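You operate a simulated robot arm through the tools that you are given. There is no shell and no other tool.

The job below is to be done with a simulated robot arm. You get a single attempt, and the scene is never put back.

TASK
Hit the stop first, then plug out to the tray, pace to slow and the sign on its peg. Set down upright: teal plug.

The check looks at the end state, three seconds after you hand in, the way a careful person would. Anything else that was tipped, shoved, dropped, spilled or broken makes it a failure.

THE ROBOT
A 6-joint arm with a fingered hand, fixed in place. Base frame: the origin is at the foot of the arm, x ahead of it, y to its left, z up; the work surface is at about z = 900. Units: mm, degrees, N and s.
With the tool pointing down near the work surface it reaches from about 340 to 740 mm from the base axis. Its first joint turns from -115.0 to 115.0 degrees. Payload 4 kg.
The TCP is the grasp point between the finger pads, 26 mm short of the fingertips. In the tool frame z runs along the fingers and y along their closing line. Largest opening 132 mm; the body of the gripper starts 73 mm behind the TCP. The gripper is a hand of 4 fingers: y runs from the thumb to the fingers, the wrist lies at [0, 0, -239] in the tool frame, and closing takes about 1.5 s.
Orientation is told as [roll, pitch, yaw] about the base's x, y, z axes, in that order, counted from this pose: with the fingers straight down and closing along the base's y, the tool's x points along the base's -x, its y along +y and its z along -z.

THE INTERFACE
- The arm moves only by the tool play_rows. Its arguments are lists of equal length, an entry for each row: "hand": the gripper command, from -1 (fully open) to 1 (shut), values between in proportion; "delta_pos": the shift along the base's x, y, z in mm, a list of three; "delta_rot": the turn, a rotation vector about the base's x, y, z in degrees, a list of three. In form: {"hand": [hand, ...], "delta_pos": [[tx, ty, tz], ...], "delta_rot": [[wx, wy, wz], ...]}. A call has 1 to 20 rows; each row is the pose to reach, as a shift and turn from the pose commanded when the call began. A row lasts 0.2 s, in which the tool goes at most 50 mm and 8.6 degrees; a call with a longer step from one row to the next is refused whole, and so is a gripper value outside its range. A pose out of reach is approached as far as the arm can. The call stops where the force on the tool passes 90 N (or 10 N more than at its start, if that is more) or the arm is blocked; 0.2 s more then pass. Each finger travels about 153 mm/s and halts on what it meets, pressing with about 30 N; the grip force reading is that of the motor and also rises with nothing between the fingers. The clock runs only during rows and for 0.2 s after the last one: add rows that repeat a pose to give the fingers time. The reply holds the time, the measured pose of the TCP, the force on the tool along the base axes, the opening and the grip force, in the units named above and with some noise, with the torque about the TCP (base axes, N m) and any sound that the robot's microphone picked up, and new pictures: "views" is both (left out), scene, wrist or none.
- Cameras (640 x 400 px; columns grow to the right, rows downward): "scene" is fixed at [49, -500.7, 1641]; the picture's right is [0.30, -0.95, 0.00], its down [-0.85, -0.27, -0.45] and it looks along [0.43, 0.13, -0.89] (base axes); focal length 214 px, centre (320, 200). "wrist" rides on the gripper at [68, 2, -97] in the tool frame; the picture's right is [-0.03, 1.00, 0.00], its down [-0.82, -0.02, -0.58] and it looks along [-0.58, -0.01, 0.82] (tool axes); focal length 270 px, centre (320, 200). There is no depth. A picture from a camera that has moved, and an enlarged one, comes with that camera's place and axes in the base frame and with its lens.
- lift_body(by): slides the trunk up (or, below 0, down) by that many mm; the arm rides with it, the base frame stays. It gives what a move gives, with no picture.
- grasp_type(shape): the hand has 4 fingers and takes this shape, open, in about a second: jaw (thumb against the fingers, like two jaws); tri (thumb and two fingers); tip (a fingertip pinch); poke (one finger out to press); point (the index stretched); flat (the hand flat); cup (the hand cupped); fist (a fist). The gripper value then closes the fingers along that shape, each until it touches; the sizes above hold for jaw. It gives what a move gives, with no picture.
- enlarge(camera, box): a new picture of the part [left, top, right, bottom] of that camera's present view, enlarged. It takes no simulated time.
- job_done(): hands the job in; it is judged then, once.

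Nothing tells you positions but the pictures and the camera data. Unless the task says otherwise, let go and move clear before handing in.

The tools are called after "Request:" as name(argument=value, ...) on one line, values as JSON. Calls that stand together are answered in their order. play_rows: Moves the arm, as the interface text tells. Its arguments: {"type":"object","properties":{"hand":{"type":"array","items":{"type":"number"}},"delta_pos":{"type":"array","items":{"type":"array","items":{"type":"number"}}},"delta_rot":{"type":"array","items":{"type":"array","items":{"type":"number"}}},"views":{"type":"string","enum":["both","scene","wrist","none"]}},"required":["hand","delta_pos","delta_rot"]} The other tools are called the same way: lift_body (by) slides the trunk up or down; grasp_type (shape) gives the hand a shape; enlarge (camera, box) takes an enlarged picture of a part of a camera's view; job_done () hands the job in.

At the start:

```text
t: 0.0
tcp_pos: [333.0, -237.6, 1350.7]
orientation: [0.0, -0.1, 0.0]
force: [-0.7, 0.1, 0.2]
ft_torque: [0.0, -0.03, 0.0]
width: 131.8
grip_force: 0.0
shape: jaw
trunk travel left (down, up): [-925.0, 65.0]
```

scene: 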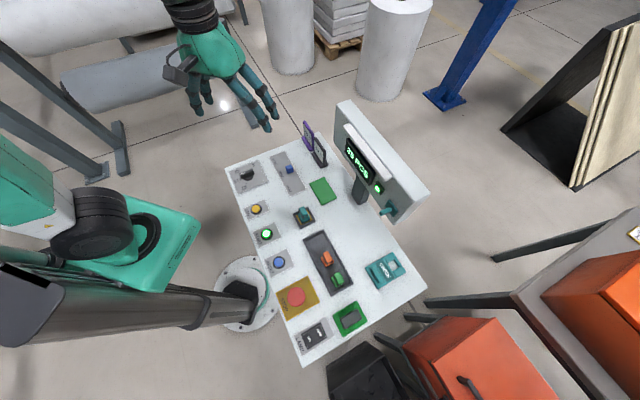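
wrist: 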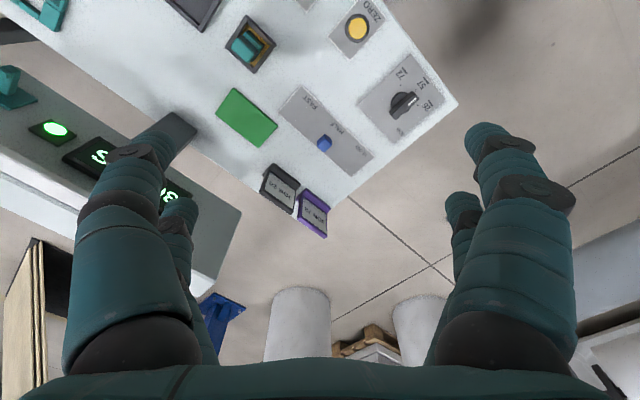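

I see a control desk with buttons, a slider, sockets, and a display panel. I'll look closer at each part before moving.

Request:
enlarge(camera="scene", box=[220, 100, 440, 240])

Request:
enlarge(camera="scene", box=[220, 230, 440, 370])

Request:
enlarge(camera="wrist", box=[0, 0, 460, 260])

```text
2.86 times, centred on (330, 170) of scene
camera zoom: at [49.0, -500.7, 1641.0], right [0.3, -0.95, 0.0], down [-0.85, -0.27, -0.45], along [0.43, 0.13, -0.89], focal length 613 px, centre (291, 286)
```

zoom: 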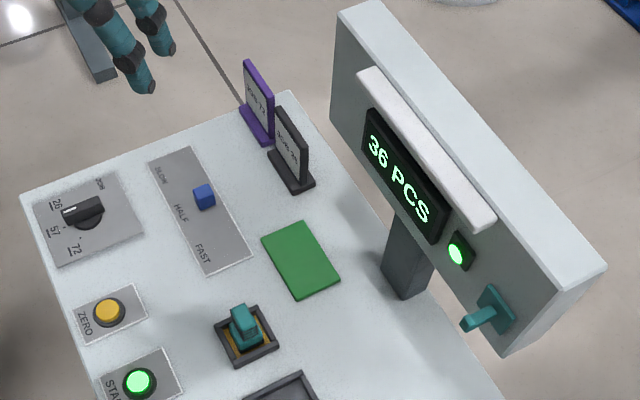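

```text
2.86 times, centred on (330, 300) of scene
camera zoom: at [49.0, -500.7, 1641.0], right [0.3, -0.95, 0.0], down [-0.85, -0.27, -0.45], along [0.43, 0.13, -0.89], focal length 613 px, centre (291, -86)
```

zoom: 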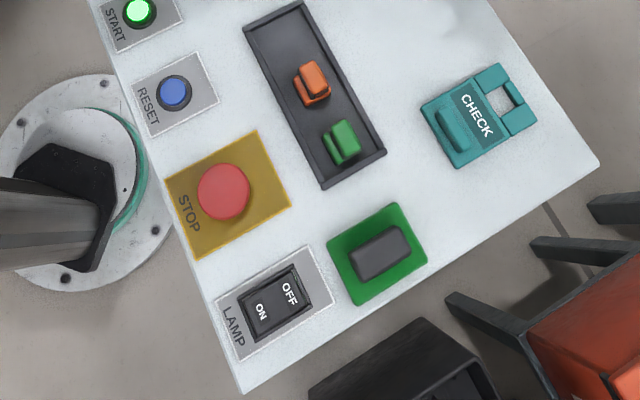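

```text
1.39 times, centred on (230, 130) of wrist
camera zoom: at [265.7, -235.4, 1447.4], right [0.03, 1.0, 0.0], down [0.82, -0.02, 0.58], along [0.58, -0.01, -0.82], focal length 376 px, centre (445, 297)
```

zoom: 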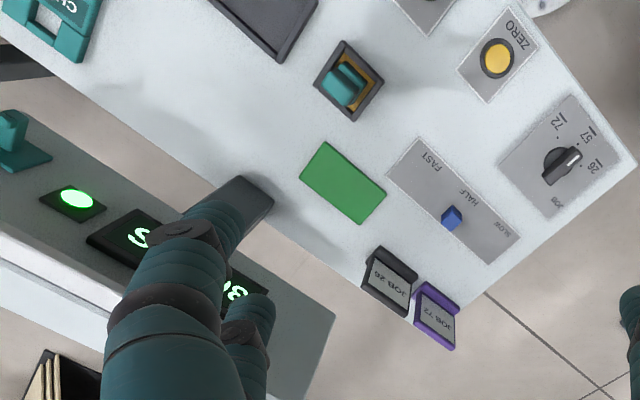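

The desk is turned about 45° to the base. STOP is near (56,-422), the teal plug near (327,-350), the slider near (497,-228), the CHECK sign near (200,-660) and the teal peg near (314,-597,1110). Next I'll turn the hand to the desk's axes at a safe height to get better views.

Request:
play_rows(hand=[-1, -1, -1, -1, -1, -1, -1], delta_pos=[[-15, -5, 0], [-35, -10, 0], [-55, -20, 0], [-75, -30, 0], [-95, -40, 0], [-113, -52, 0], [-133, -62, 0]], delta_rot=[[0, 0, -7], [0, 0, -14], [0, 0, -21], [0, 0, -28], [0, 0, -35], [0, 0, -41], [0, 0, -45]])

```text
t: 1.6
tcp_pos: [200.1, -300.9, 1348.9]
orientation: [0.0, -0.1, -45.1]
force: [-0.3, 0.2, 0.0]
ft_torque: [0.02, -0.02, 0.01]
width: 131.8
grip_force: 0.1
shape: jaw
trunk travel left (down, up): [-925.0, 65.0]
camera wrist: at [153.7, -250.0, 1447.2], right [0.73, 0.69, 0.0], down [0.56, -0.59, 0.58], along [0.4, -0.42, -0.82], focal length 270 px, centre (320, 200)
```

scene: 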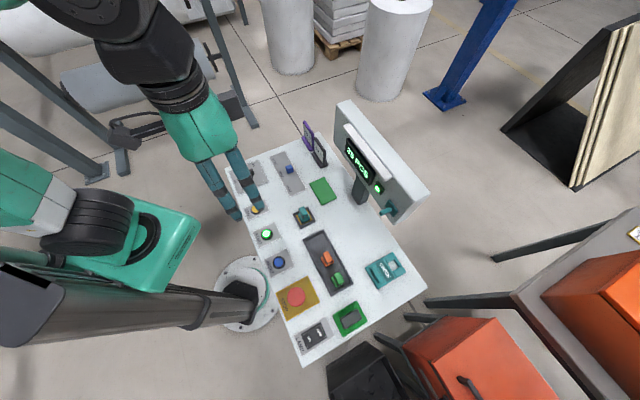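
wrist: 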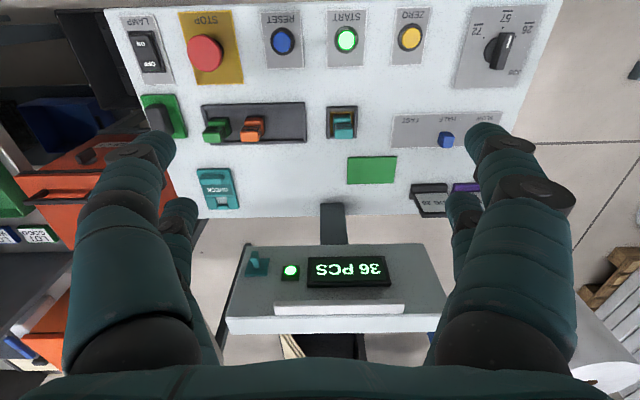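

This gives a clean overview of the whole desk, with the image upside-down (operator side at the top). I'll zoom in to read the details.

Request:
enlarge(camera="wrist", box=[120, 0, 320, 125])

Request:
enlarge(camera="wrist", box=[140, 90, 340, 215])

Request:
enlarge(camera="wrist", box=[310, 85, 510, 215])

Request:
enlarge(camera="wrist", box=[210, 200, 450, 350])

Request:
enlarge(camera="scene", box=[350, 150, 450, 220])

Request:
enlarge(camera="scene", box=[280, 190, 420, 300])

```text
3.20 times, centred on (220, 62) of wrist
camera zoom: at [153.7, -250.0, 1447.2], right [0.73, 0.69, 0.0], down [0.56, -0.59, 0.58], along [0.4, -0.42, -0.82], focal length 865 px, centre (640, 640)
```

zoom: 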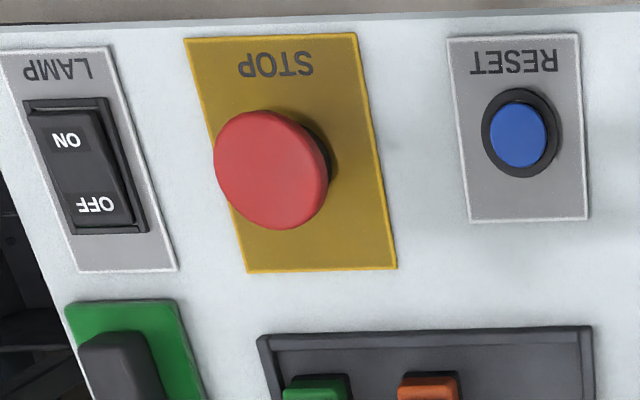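

```text
3.20 times, centred on (240, 152) of wrist
camera zoom: at [153.7, -250.0, 1447.2], right [0.73, 0.69, 0.0], down [0.56, -0.59, 0.58], along [0.4, -0.42, -0.82], focal length 865 px, centre (576, 352)
```

zoom: 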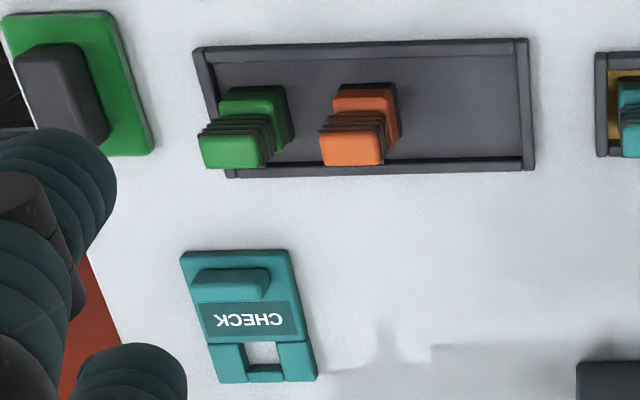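

```text
3.08 times, centred on (410, 150) of wrist
camera zoom: at [153.7, -250.0, 1447.2], right [0.73, 0.69, 0.0], down [0.56, -0.59, 0.58], along [0.4, -0.42, -0.82], focal length 832 px, centre (43, 354)
```

zoom: 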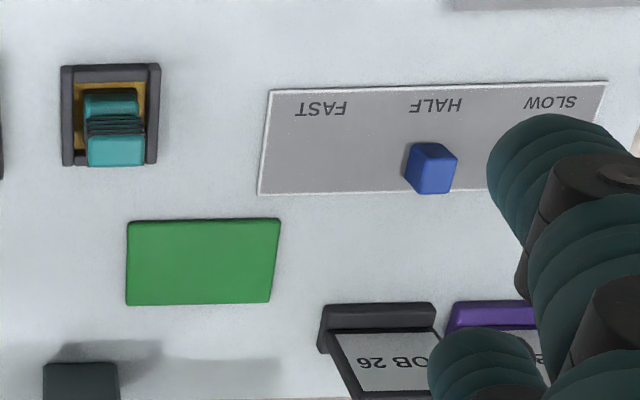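

```text
2.67 times, centred on (330, 275) of wrist
camera zoom: at [153.7, -250.0, 1447.2], right [0.73, 0.69, 0.0], down [0.56, -0.59, 0.58], along [0.4, -0.42, -0.82], focal length 721 px, centre (293, 0)
```

zoom: 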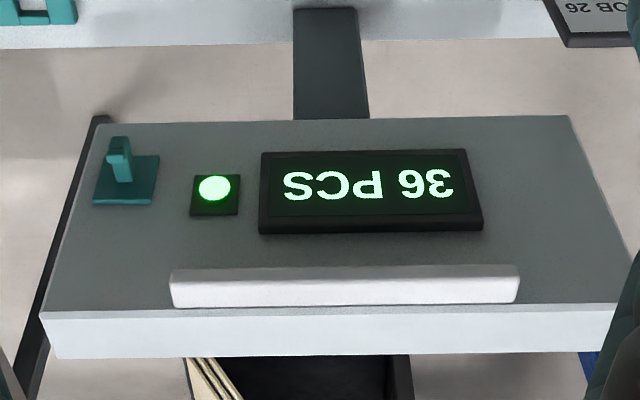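

```text
5.71 times, centred on (400, 185) of scene
camera zoom: at [49.0, -500.7, 1641.0], right [0.3, -0.95, 0.0], down [-0.85, -0.27, -0.45], along [0.43, 0.13, -0.89], focal length 1226 px, centre (-137, 286)
```

zoom: 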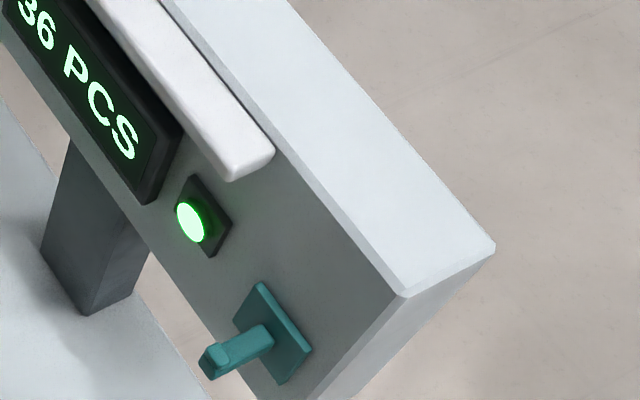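

```text
3.64 times, centred on (350, 245) of scene
camera zoom: at [49.0, -500.7, 1641.0], right [0.3, -0.95, 0.0], down [-0.85, -0.27, -0.45], along [0.43, 0.13, -0.89], focal length 780 px, centre (211, 36)
```

zoom: 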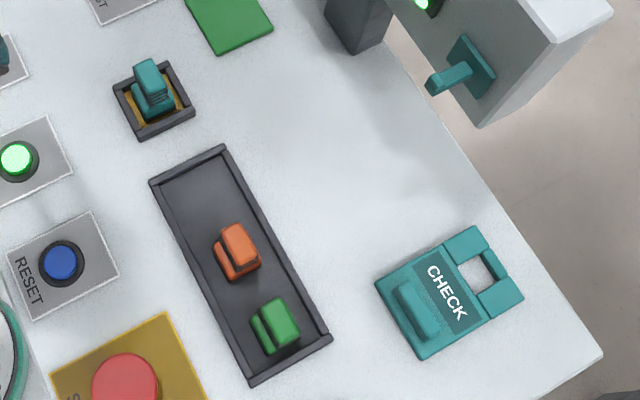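

STOP's cap top comes out at about (55,-424,943), and the plug tops are about 970 high. I'll try the poke shape here, in free air, and check which finger sticks out.

Request:
grasp_type(shape="poke")

Request:
play_rows(hand=[1, 1, 1, 1, 1, 1, 1, 1], delta_pos=[[0, 0, 0], [0, 0, 0], [0, 0, 0], [0, 0, 0], [0, 0, 0], [0, 0, 0], [0, 0, 0], [0, 0, 0]], delta_rot=[[0, 0, 0], [0, 0, 0], [0, 0, 0], [0, 0, 0], [0, 0, 0], [0, 0, 0], [0, 0, 0], [0, 0, 0]])

Request:
enlarge(camera="scene", box=[160, 80, 320, 230])

```text
t: 2.5
tcp_pos: [200.2, -300.8, 1349.1]
orientation: [0.0, 0.0, -45.0]
force: [0.1, 0.1, 0.3]
ft_torque: [0.01, 0.04, 0.0]
width: 0.0
grip_force: 0.1
shape: poke
trunk travel left (down, up): [-925.0, 65.0]
```

```text
t: 4.3
tcp_pos: [199.9, -299.2, 1349.8]
orientation: [0.0, 0.0, -45.0]
force: [0.7, 0.6, -0.7]
ft_torque: [-0.01, -0.04, 0.02]
width: 0.0
grip_force: 29.3
shape: jaw
trunk travel left (down, up): [-925.0, 65.0]
camera wrist: at [154.4, -249.9, 1447.1], right [0.72, 0.69, 0.0], down [0.56, -0.59, 0.58], along [0.4, -0.42, -0.82], focal length 270 px, centre (320, 200)
```

scene: 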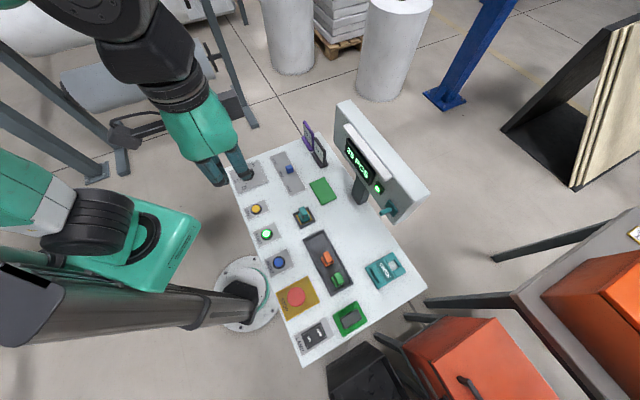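
wrist: 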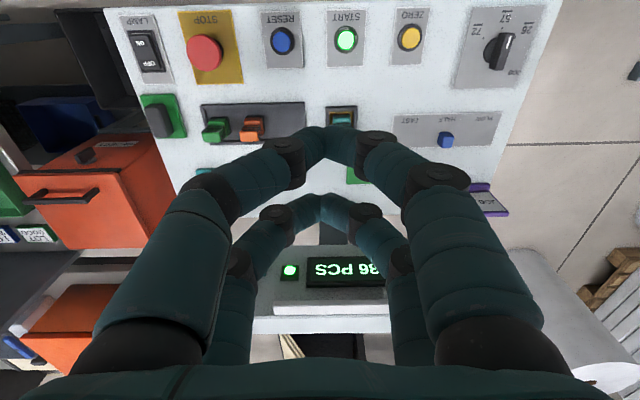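

```text
2.67 times, centred on (240, 155) of scene
camera zoom: at [49.0, -500.7, 1641.0], right [0.3, -0.95, 0.0], down [-0.85, -0.27, -0.45], along [0.43, 0.13, -0.89], focal length 572 px, centre (533, 320)
```

zoom: 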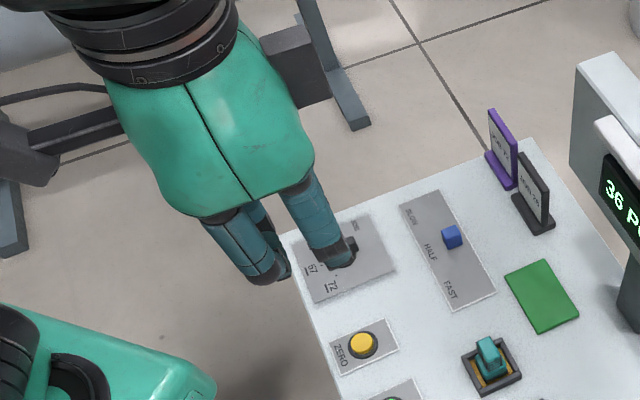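

Closed jaw gives two finger pairs, about ±20 mm in tool x, meeting at the centre, so it spans the STOP cap well. I'll move above STOP and stop a few centimetres above the cap.

Request:
play_rows(hand=[1, 1, 1, 1, 1, 1, 1, 1, 1, 1, 1, 1, 1], delta_pos=[[-29, -25, 0], [-58, -50, 0], [-87, -75, 0], [-116, -100, 0], [-144.6, -124.4, 0], [-144.6, -124.4, -45], [-144.6, -124.4, -90], [-144.6, -124.4, -135], [-144.6, -124.4, -180], [-144.6, -124.4, -225], [-144.6, -124.4, -270], [-144.6, -124.4, -310], [-144.6, -124.4, -330]], delta_rot=[[0, 0, 0], [0, 0, 0], [0, 0, 0], [0, 0, 0], [0, 0, 0], [0, 0, 0], [0, 0, 0], [0, 0, 0], [0, 0, 0], [0, 0, 0], [0, 0, 0], [0, 0, 0], [0, 0, 0]])

Request:
enlarge(camera="scene", box=[220, 200, 400, 370])

Request:
enlarge(camera="wrist", box=[200, 0, 440, 150])

```text
t: 7.1
tcp_pos: [53.8, -424.4, 1019.0]
orientation: [0.0, 0.0, -44.9]
force: [0.5, 0.5, 0.5]
ft_torque: [0.02, 0.0, -0.03]
width: 0.1
grip_force: 30.0
shape: jaw
trunk travel left (down, up): [-925.0, 65.0]
camera wrist: at [8.8, -374.3, 1116.4], right [0.72, 0.69, 0.0], down [0.56, -0.59, 0.58], along [0.4, -0.42, -0.82], focal length 270 px, centre (320, 200)
```

scene: 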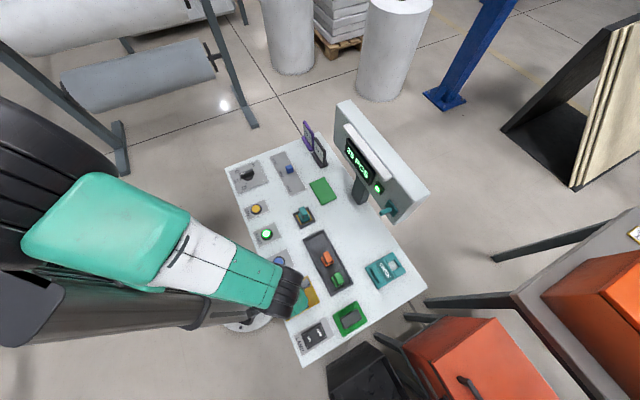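
wrist: 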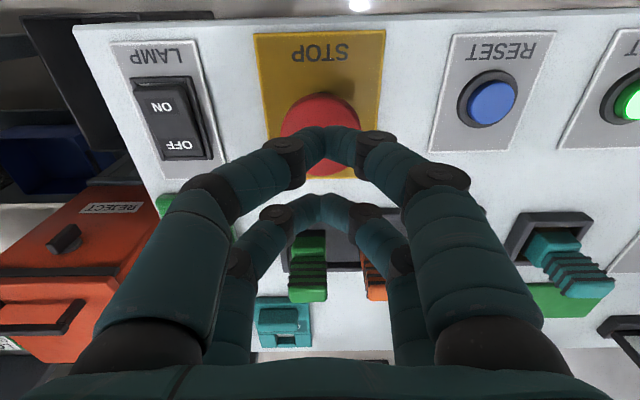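

```text
2.35 times, centred on (310, 285) of scene
camera zoom: at [49.0, -500.7, 1641.0], right [0.3, -0.95, 0.0], down [-0.85, -0.27, -0.45], along [0.43, 0.13, -0.89], focal length 505 px, centre (344, 0)
```

zoom: 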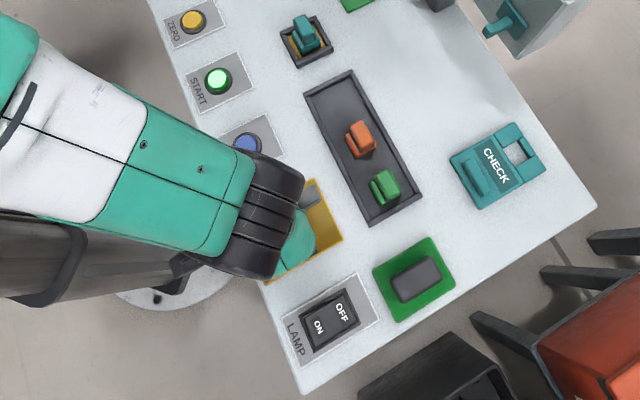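

```text
2.67 times, centred on (320, 75) of wrist
camera zoom: at [8.8, -374.3, 1116.4], right [0.72, 0.69, 0.0], down [0.56, -0.59, 0.58], along [0.4, -0.42, -0.82], focal length 721 px, centre (320, 533)
```

zoom: 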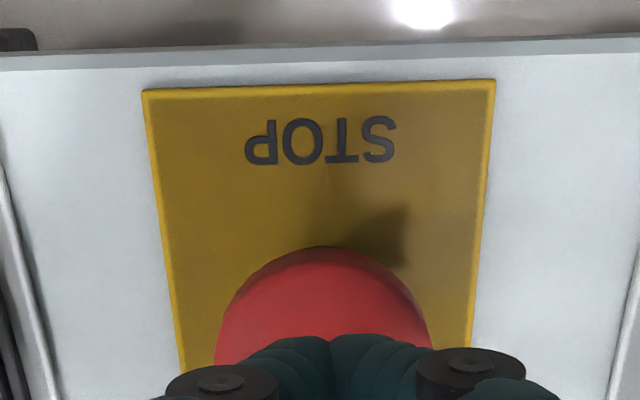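

The closed fingers are centred over the STOP cap and about 50 mm above it. I'll descend in small steps and watch the force.

Request:
play_rows(hand=[1, 1, 1, 1, 1, 1, 1, 1], delta_pos=[[0, 0, -20], [0, 0, -36], [0, 0, -42], [0, 0, -46], [0, 0, -49], [0, 0, -52], [0, 0, -54], [0, 0, -56]], delta_rot=[[0, 0, 0], [0, 0, 0], [0, 0, 0], [0, 0, 0], [0, 0, 0], [0, 0, 0], [0, 0, 0], [0, 0, 0]], views="wrist")

```text
t: 8.9
tcp_pos: [56.0, -423.4, 966.8]
orientation: [-0.2, -0.2, -45.0]
force: [2.9, 0.7, 32.5]
ft_torque: [0.42, 0.26, -0.03]
width: 0.1
grip_force: 29.9
shape: jaw
trunk travel left (down, up): [-925.0, 65.0]
camera wrist: at [9.4, -373.1, 1063.6], right [0.72, 0.69, 0.0], down [0.56, -0.59, 0.58], along [0.4, -0.42, -0.81], focal length 270 px, centre (320, 200)
```

wrist: 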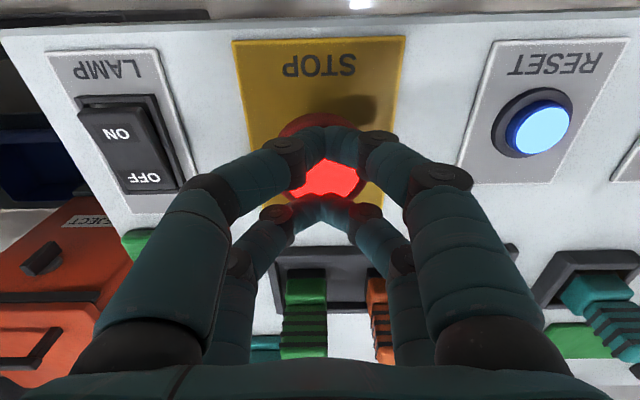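

STOP is lit bright red under 32 N, and RESET lit up too. I'll lift off and check that it stays latched.

Request:
play_rows(hand=[1, 1, 1, 1, 1, 1, 1, 1], delta_pos=[[0, 0, 10], [0, 0, 40], [0, 0, 80], [0, 0, 120], [0, 0, 160], [20, 20, 200], [55, 25, 240], [90, 30, 270]], delta_rot=[[0, 0, 0], [0, 0, 0], [0, 0, 0], [0, 0, 0], [0, 0, 0], [0, 0, 0], [0, 0, 0], [0, 0, 0]])

Request:
enlarge(camera="scene", box=[220, 100, 440, 240])

Request:
enlarge(camera="scene", box=[220, 230, 440, 370])

```text
refused: row 7 steps farther than a row can; nothing moved
```

```text
2.86 times, centred on (330, 170) of scene
camera zoom: at [49.0, -500.7, 1641.0], right [0.3, -0.95, 0.0], down [-0.85, -0.27, -0.45], along [0.43, 0.13, -0.89], focal length 613 px, centre (291, 286)
```

zoom: 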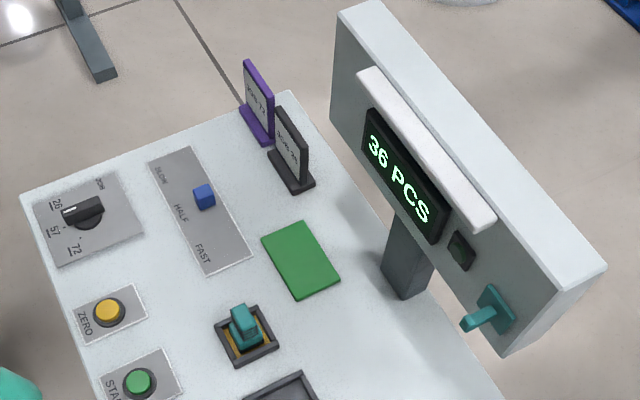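

```text
2.86 times, centred on (330, 300) of scene
camera zoom: at [49.0, -500.7, 1641.0], right [0.3, -0.95, 0.0], down [-0.85, -0.27, -0.45], along [0.43, 0.13, -0.89], focal length 613 px, centre (291, -86)
```

zoom: 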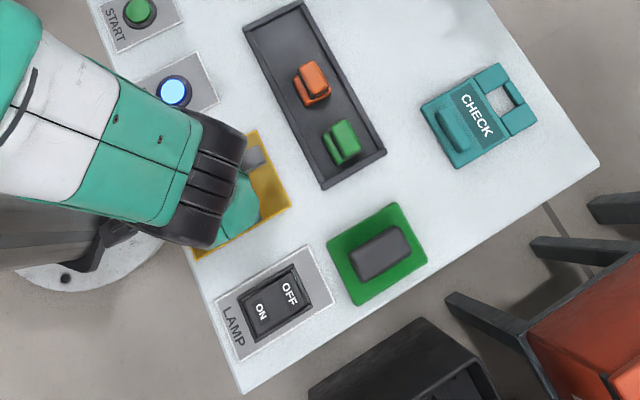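

The run lamp and START light went out, so the stop took effect. My retract was refused because of one step's length, so I'll resend it with shorter steps.

Request:
play_rows(hand=[1, 1, 1, 1, 1, 1, 1, 1], delta_pos=[[0, 0, 10], [0, 0, 40], [0, 0, 80], [0, 0, 120], [0, 0, 160], [10, 10, 200], [35, 20, 240], [60, 30, 275]], delta_rot=[[0, 0, 0], [0, 0, 0], [0, 0, 0], [0, 0, 0], [0, 0, 0], [0, 0, 0], [0, 0, 0], [0, 0, 0]])

```text
t: 10.7
tcp_pos: [114.8, -392.0, 1239.9]
orientation: [0.0, 0.0, -45.0]
force: [-0.2, -0.1, 0.6]
ft_torque: [0.02, 0.01, 0.0]
width: 0.2
grip_force: 30.3
shape: jaw
trunk travel left (down, up): [-925.0, 65.0]
camera wrist: at [70.0, -341.9, 1336.3], right [0.72, 0.69, 0.0], down [0.56, -0.59, 0.58], along [0.4, -0.42, -0.82], focal length 270 px, centre (320, 200)
```

scene: 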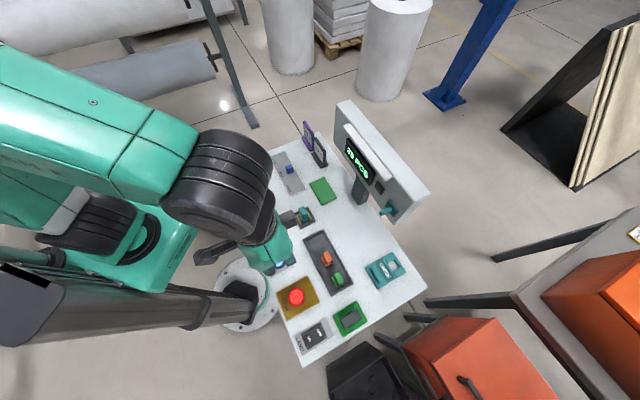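
wrist: 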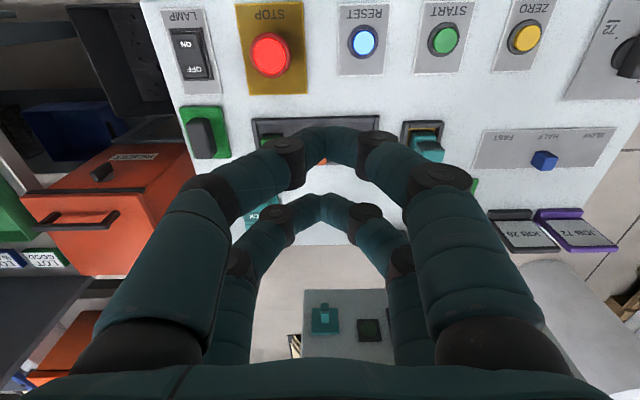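

STOP is latched and lit. Now the teal plug: I'll open the hand and turn it a further 90° so it closes across the plug's ribbed faces, taking a closer look from the slider side.

Request:
play_rows(hand=[0, -1, -1, -1, -1, -1, -1, -1, -1, -1, -1, -1, -1], delta_pos=[[25, 11, 0], [50, 22, 0], [75, 34, 0], [100, 45, -5], [125, 57, -15], [150, 68, -25], [175, 80, -35], [200, 91, -45], [225, 102, -55], [250, 113, -65], [275, 125, -75], [290, 131, -85], [303, 137, -90]], delta_rot=[[0, 0, -7], [0, 0, -14], [0, 0, -21], [0, 0, -28], [0, 0, -35], [0, 0, -42], [0, 0, -49], [0, 0, -56], [0, 0, -63], [0, 0, -70], [0, 0, -77], [0, 0, -84], [0, 0, -90]])

Request:
enlarge(camera="wrist", box=[200, 50, 440, 200])

```text
t: 13.5
tcp_pos: [418.0, -256.3, 1149.0]
orientation: [0.0, 0.0, -135.2]
force: [0.7, -0.3, -0.2]
ft_torque: [0.01, -0.01, 0.03]
width: 125.8
grip_force: 0.1
shape: jaw
trunk travel left (down, up): [-925.0, 65.0]
camera wrist: at [469.7, -209.4, 1246.4], right [0.69, -0.73, 0.0], down [-0.59, -0.56, 0.58], along [-0.42, -0.4, -0.82], focal length 270 px, centre (320, 200)
```

scene: 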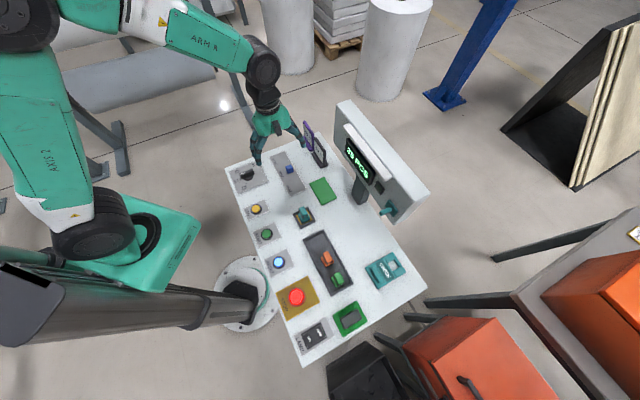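
wrist: 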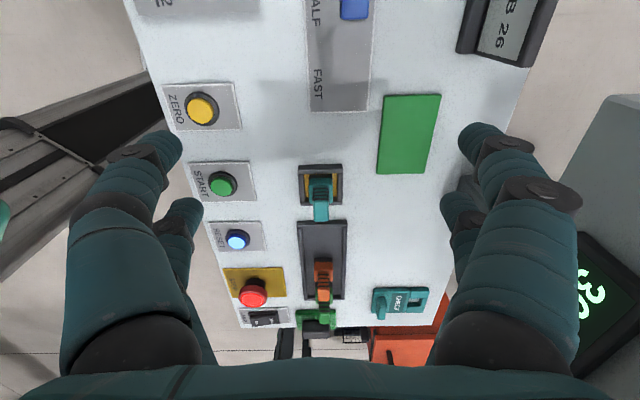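

```text
2.67 times, centred on (320, 125) of wrist
camera zoom: at [469.7, -209.4, 1246.4], right [0.69, -0.73, 0.0], down [-0.59, -0.56, 0.58], along [-0.42, -0.4, -0.82], focal length 721 px, centre (320, 400)
```

zoom: 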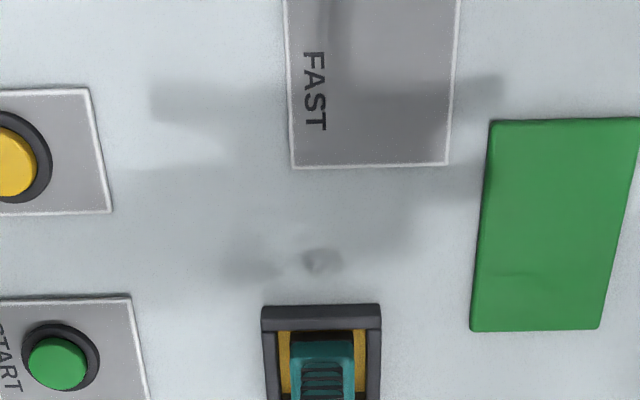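

The −135° turn is reachable. I'll zoom in on the plug and tray in this view.

Request:
enlarge(camera="wrist", box=[260, 150, 380, 230])

Request:
enlarge(camera="wrist", box=[260, 210, 440, 340])

Request:
enlarge(camera="scene", box=[280, 195, 330, 230])

Request:
enlarge(camera="scene", box=[295, 225, 365, 300])

```text
5.00 times, centred on (320, 190) of wrist
camera zoom: at [469.7, -209.4, 1246.4], right [0.69, -0.73, 0.0], down [-0.59, -0.56, 0.58], along [-0.42, -0.4, -0.82], focal length 1351 px, centre (320, 250)
```

zoom: 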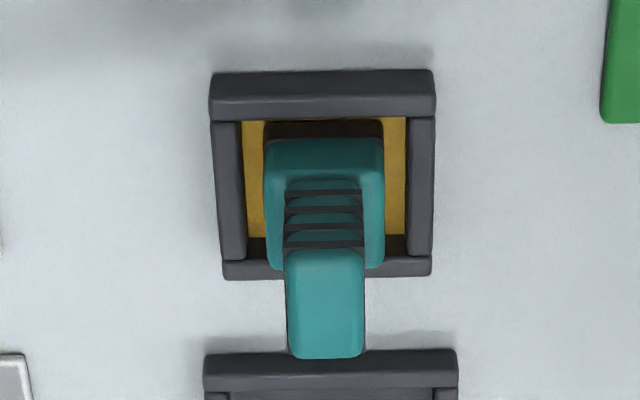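

```text
3.08 times, centred on (350, 275) of wrist
camera zoom: at [469.7, -209.4, 1246.4], right [0.69, -0.73, 0.0], down [-0.59, -0.56, 0.58], along [-0.42, -0.4, -0.82], focal length 832 px, centre (228, -31)
```

zoom: 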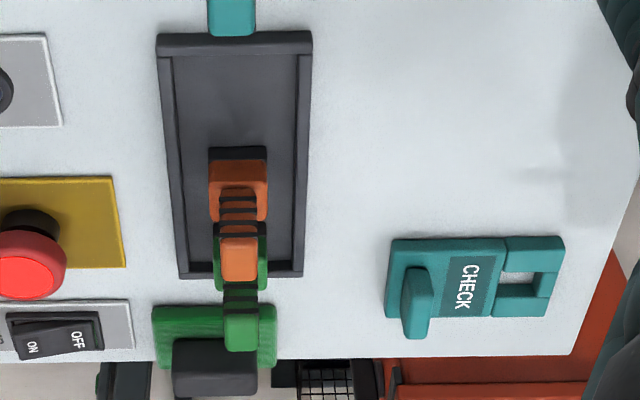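

```text
11.43 times, centred on (305, 212) of scene
camera zoom: at [49.0, -500.7, 1641.0], right [0.3, -0.95, 0.0], down [-0.85, -0.27, -0.45], along [0.43, 0.13, -0.89], focal length 2451 px, centre (491, 57)
```

zoom: 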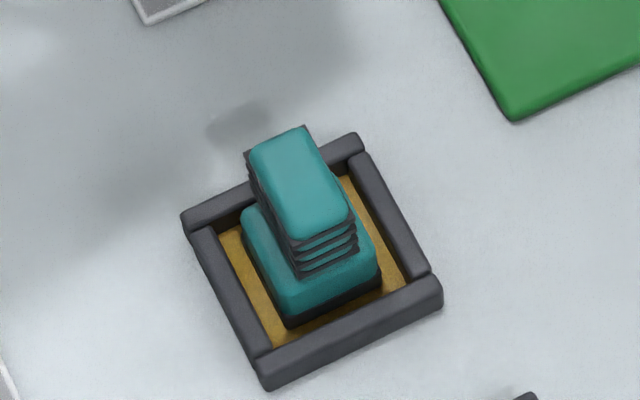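

```text
5.33 times, centred on (330, 262) of scene
camera zoom: at [49.0, -500.7, 1641.0], right [0.3, -0.95, 0.0], down [-0.85, -0.27, -0.45], along [0.43, 0.13, -0.89], focal length 1144 px, centre (267, -133)
```

zoom: 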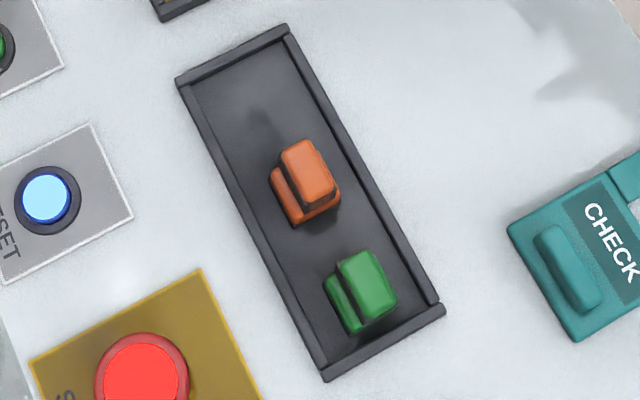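

The plug's ribbed grip is about 20 mm across the closing line, with its centre near (316,-357.5) and its height running from 937 to 968. I'll go above it with the hand part-open and descend so the fingertips stay just above the ledge.

Request:
play_rows(hand=[-0.2, -0.2, -0.2, -0.2, -0.2, -0.2, -0.2], delta_pos=[[-30, -30, -20], [-60, -60, -45], [-90, -88, -70], [-102.4, -100.5, -100], [-102.4, -100.5, -120], [-102.4, -100.5, -120], [-102.4, -100.5, -120]], delta_rot=[[0, 0, 0], [0, 0, 0], [0, 0, 0], [0, 0, 0], [0, 0, 0], [0, 0, 0], [0, 0, 0]])

Request:
enlarge(camera="wrist", box=[200, 50, 440, 200])

Request:
enlarge(camera="scene", box=[260, 160, 360, 240])

```text
t: 15.1
tcp_pos: [315.2, -356.2, 1029.2]
orientation: [0.0, -0.1, -135.0]
force: [0.1, 0.2, -0.1]
ft_torque: [0.01, 0.04, 0.0]
width: 76.6
grip_force: 0.0
shape: jaw
trunk travel left (down, up): [-925.0, 65.0]
camera wrist: at [366.1, -309.4, 1126.1], right [0.69, -0.72, 0.0], down [-0.59, -0.56, 0.58], along [-0.42, -0.4, -0.82], focal length 270 px, centre (320, 200)
```

scene: 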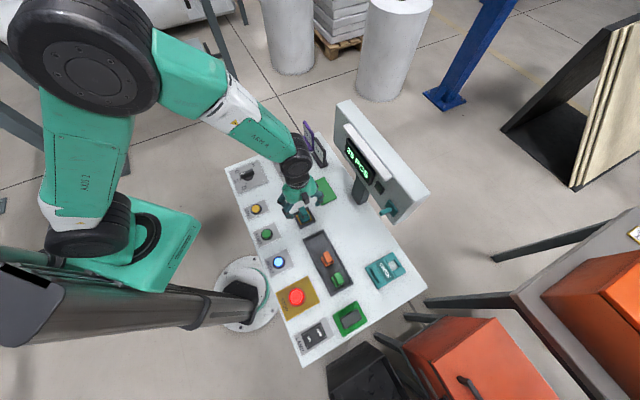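
wrist: 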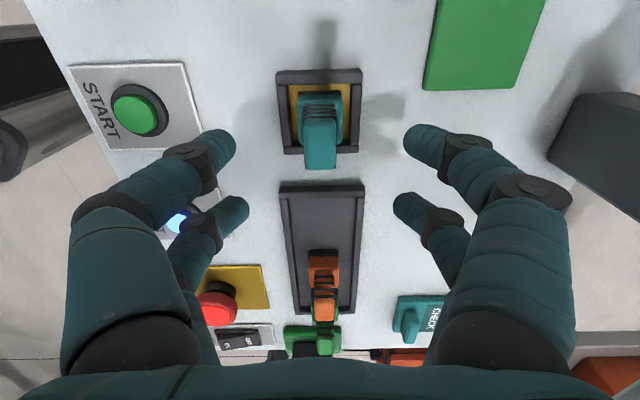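

```text
2.67 times, centred on (320, 125) of wrist
camera zoom: at [366.1, -309.4, 1126.1], right [0.69, -0.72, 0.0], down [-0.59, -0.56, 0.58], along [-0.42, -0.4, -0.82], focal length 721 px, centre (320, 400)
```

zoom: 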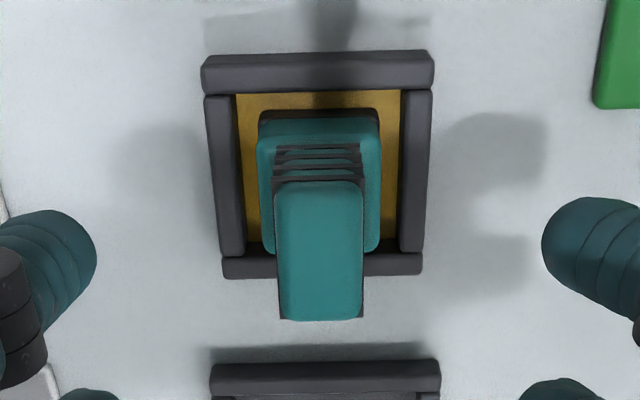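

```text
5.00 times, centred on (310, 200) of scene
camera zoom: at [49.0, -500.7, 1641.0], right [0.3, -0.95, 0.0], down [-0.85, -0.27, -0.45], along [0.43, 0.13, -0.89], focal length 1072 px, centre (370, 200)
```

zoom: 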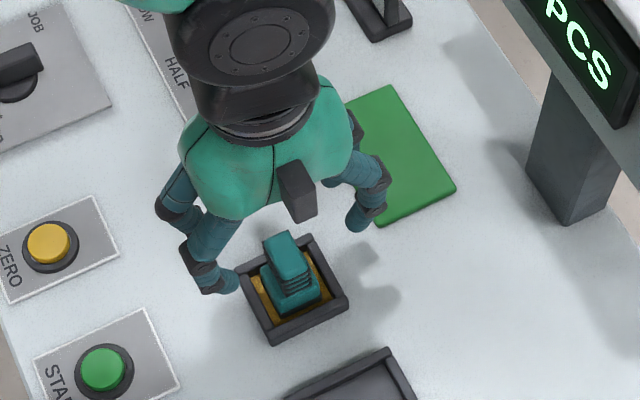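

The plug sits right between the finger pairs. I'll descend to TCP z≈966.

Request:
play_rows(hand=[-0.2, -0.2, -0.2, -0.2, -0.2], delta_pos=[[0, 0, -20], [0, 0, -40], [0, 0, -55], [0, 0, -63], [0, 0, -63]], delta_rot=[[0, 0, 0], [0, 0, 0], [0, 0, 0], [0, 0, 0], [0, 0, 0]])

Request:
enlarge(camera="wrist", box=[200, 80, 440, 230])

Request:
enlarge(camera="scene", box=[260, 160, 360, 240])

```text
t: 16.3
tcp_pos: [315.0, -356.9, 967.4]
orientation: [0.0, 0.0, -134.9]
force: [0.7, -0.2, 1.0]
ft_torque: [-0.02, 0.01, -0.01]
width: 76.3
grip_force: 0.1
shape: jaw
trunk travel left (down, up): [-925.0, 65.0]
camera wrist: at [366.3, -309.9, 1063.9], right [0.69, -0.72, 0.0], down [-0.59, -0.56, 0.58], along [-0.42, -0.4, -0.82], focal length 270 px, centre (320, 200)
```

scene: 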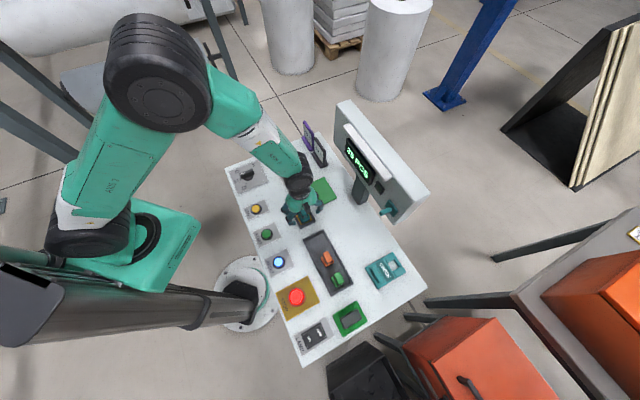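
wrist: 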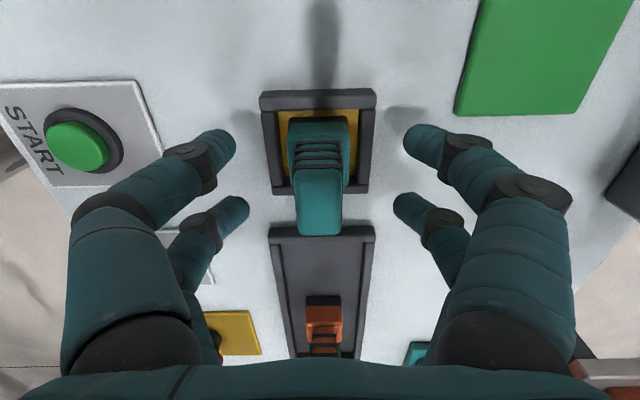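

```text
2.67 times, centred on (320, 155) of wrist
camera zoom: at [366.3, -309.9, 1063.9], right [0.69, -0.72, 0.0], down [-0.59, -0.56, 0.58], along [-0.42, -0.4, -0.82], focal length 721 px, centre (320, 320)
```

zoom: 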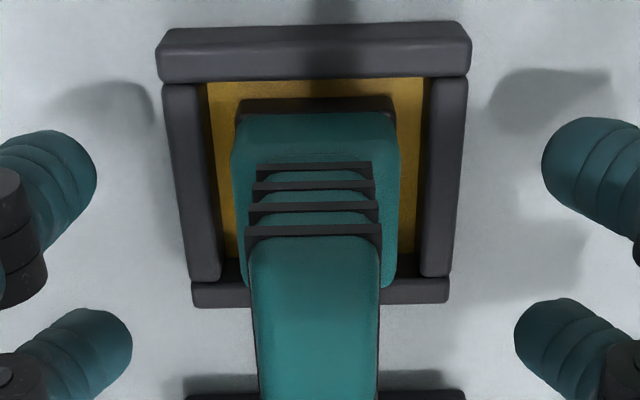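

```text
5.00 times, centred on (310, 200) of scene
camera zoom: at [49.0, -500.7, 1641.0], right [0.3, -0.95, 0.0], down [-0.85, -0.27, -0.45], along [0.43, 0.13, -0.89], focal length 1072 px, centre (370, 200)
```

zoom: 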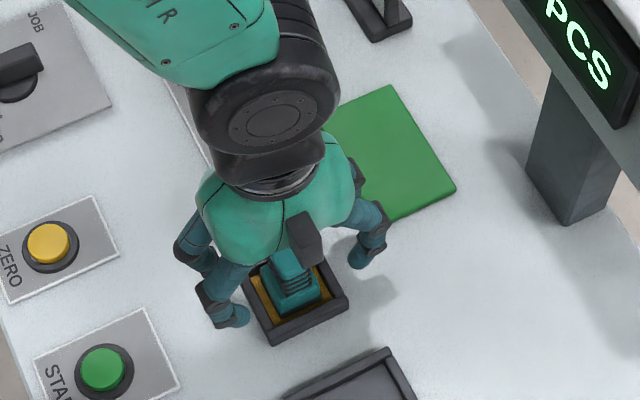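

The alignment looks good, so I'm closing on the plug.

Request:
play_rows(hand=[0.2, 1, 1, 1, 1, 1, 1], delta_pos=[[0, 0, 0], [0, 0, 0], [0, 0, 0], [0, 0, 0], [0, 0, 0], [0, 0, 0], [0, 0, 0]], delta_rot=[[0, 0, 0], [0, 0, 0], [0, 0, 0], [0, 0, 0], [0, 0, 0], [0, 0, 0], [0, 0, 0]])

Request:
enlarge(camera="wrist", box=[200, 80, 440, 230])

```text
t: 17.9
tcp_pos: [316.5, -357.7, 966.7]
orientation: [0.0, 0.1, -135.0]
force: [-0.5, 0.1, 0.9]
ft_torque: [0.02, 0.03, 0.0]
width: 12.7
grip_force: 30.1
shape: jaw
trunk travel left (down, up): [-925.0, 65.0]
camera wrist: at [366.2, -309.7, 1064.0], right [0.69, -0.72, 0.0], down [-0.59, -0.56, 0.58], along [-0.42, -0.4, -0.82], focal length 270 px, centre (320, 200)
```

scene: 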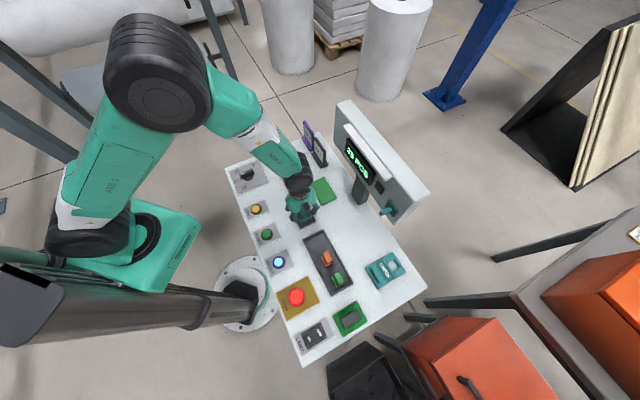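
wrist: 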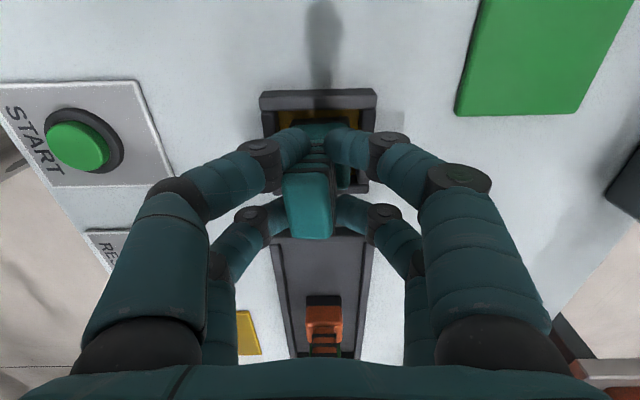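

```text
2.67 times, centred on (320, 155) of wrist
camera zoom: at [366.2, -309.7, 1064.0], right [0.69, -0.72, 0.0], down [-0.59, -0.56, 0.58], along [-0.42, -0.4, -0.82], focal length 721 px, centre (320, 320)
```

zoom: 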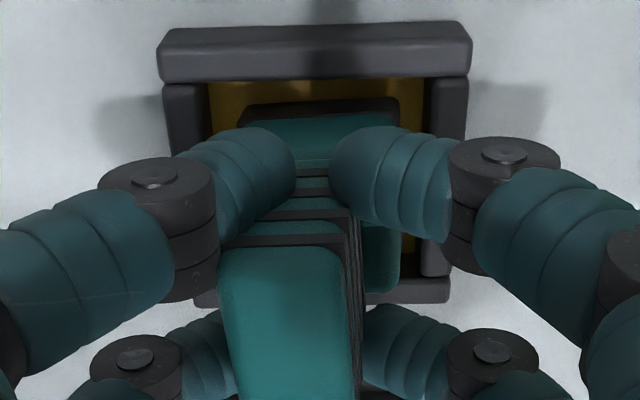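

The reading shows 12.7 mm, less than the ~20 mm grip, and the plug seems to have shifted slightly. I'll inspect this before lifting.

Request:
enlarge(camera="scene", box=[280, 180, 330, 240])

Request:
enlarge(camera="wrist", box=[250, 90, 390, 250])

```text
6.67 times, centred on (305, 210) of scene
camera zoom: at [49.0, -500.7, 1641.0], right [0.3, -0.95, 0.0], down [-0.85, -0.27, -0.45], along [0.43, 0.13, -0.89], focal length 1430 px, centre (420, 133)
```

zoom: 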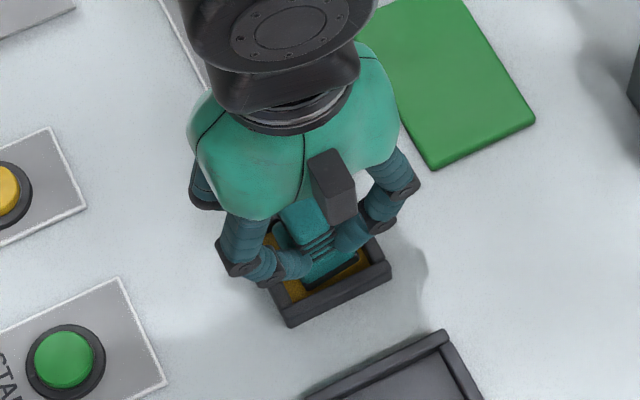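

```text
2.50 times, centred on (320, 170) of wrist
camera zoom: at [366.2, -309.7, 1064.0], right [0.69, -0.72, 0.0], down [-0.59, -0.56, 0.58], along [-0.42, -0.4, -0.82], focal length 676 px, centre (320, 275)
```

zoom: 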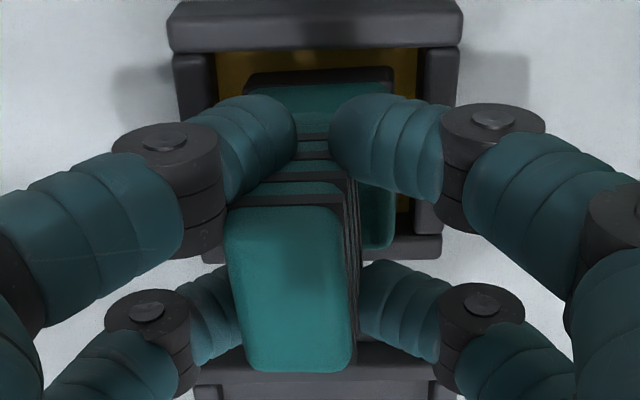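

The near finger pair closed past the end of the grip, so only the far pair holds it. I'll open, check the plug, then shift so one pair pinches the grip at its middle.

Request:
play_rows(hand=[0.3, -0.2, -0.2, -0.2], delta_pos=[[0, 0, 0], [0, 0, 0], [0, 0, 0], [0, 0, 0]], delta_rot=[[0, 0, 0], [0, 0, 0], [0, 0, 0], [0, 0, 0]])

Request:
enlarge(camera="wrist", box=[250, 90, 390, 250])

```text
t: 18.9
tcp_pos: [316.0, -357.3, 966.9]
orientation: [0.0, 0.0, -134.9]
force: [-1.0, -0.3, -0.5]
ft_torque: [0.03, 0.03, -0.02]
width: 75.0
grip_force: 0.1
shape: jaw
trunk travel left (down, up): [-925.0, 65.0]
camera wrist: at [366.3, -309.8, 1063.9], right [0.69, -0.72, 0.0], down [-0.59, -0.56, 0.58], along [-0.42, -0.4, -0.82], focal length 270 px, centre (320, 200)
```

scene: 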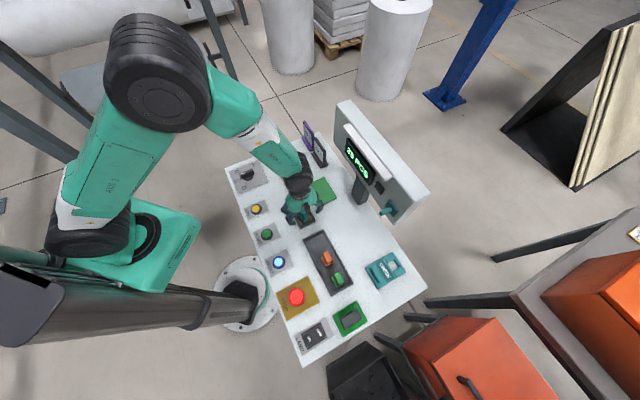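
wrist: 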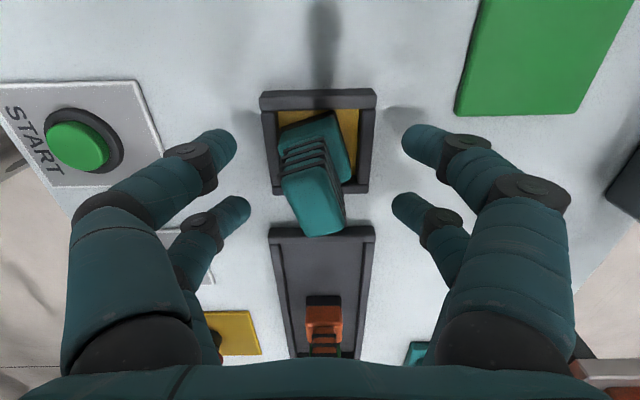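

```text
2.50 times, centred on (320, 170) of wrist
camera zoom: at [366.3, -309.8, 1063.9], right [0.69, -0.72, 0.0], down [-0.59, -0.56, 0.58], along [-0.42, -0.4, -0.82], focal length 676 px, centre (320, 275)
```

zoom: 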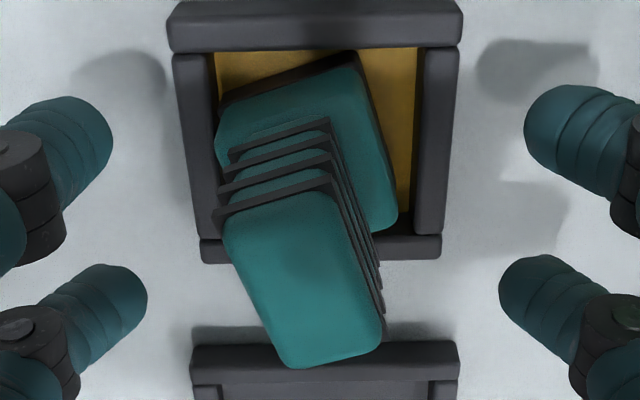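

The plug just stands loosely in its socket and has been turned about +16° by the off-end pinch. It's still upright, centred near (313.5,-357.3). I'll turn the tool +16° to match and shift 20 mm so the far pair is centred on the grip.

Request:
play_rows(hand=[-0.2, -0.2, -0.2, -0.2], delta_pos=[[2.4, 6, 0], [4.8, 12, 0], [7.2, 17.7, 0], [7.2, 17.7, 0]], delta_rot=[[0, 0, 5.5], [0, 0, 11], [0, 0, 16], [0, 0, 16]], views="wrist")

Request:
enlarge(camera="wrist", box=[230, 100, 410, 300])

```text
t: 19.9
tcp_pos: [323.9, -338.7, 966.1]
orientation: [0.0, -0.1, -118.9]
force: [-0.7, 0.5, -0.2]
ft_torque: [0.0, 0.01, -0.02]
width: 75.0
grip_force: 0.0
shape: jaw
trunk travel left (down, up): [-925.0, 65.0]
camera wrist: at [358.7, -280.2, 1063.6], right [0.86, -0.51, 0.0], down [-0.41, -0.7, 0.58], along [-0.29, -0.5, -0.82], focal length 270 px, centre (320, 200)
```

wrist: 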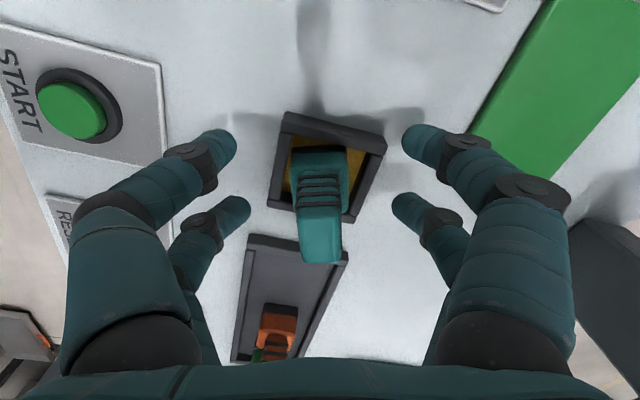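

```text
2.00 times, centred on (320, 200) of wrist
camera zoom: at [358.7, -280.2, 1063.6], right [0.86, -0.51, 0.0], down [-0.41, -0.7, 0.58], along [-0.29, -0.5, -0.82], focal length 541 px, centre (320, 200)
```

zoom: 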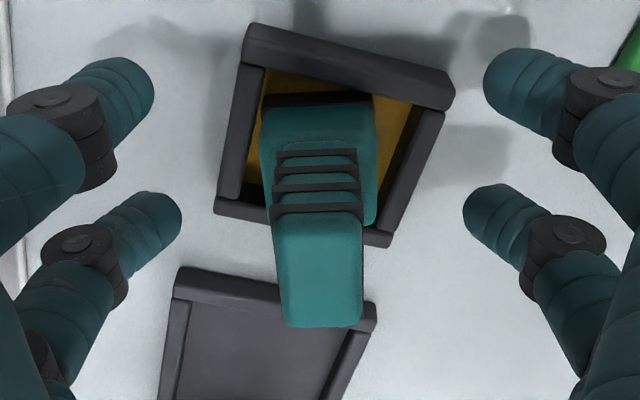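

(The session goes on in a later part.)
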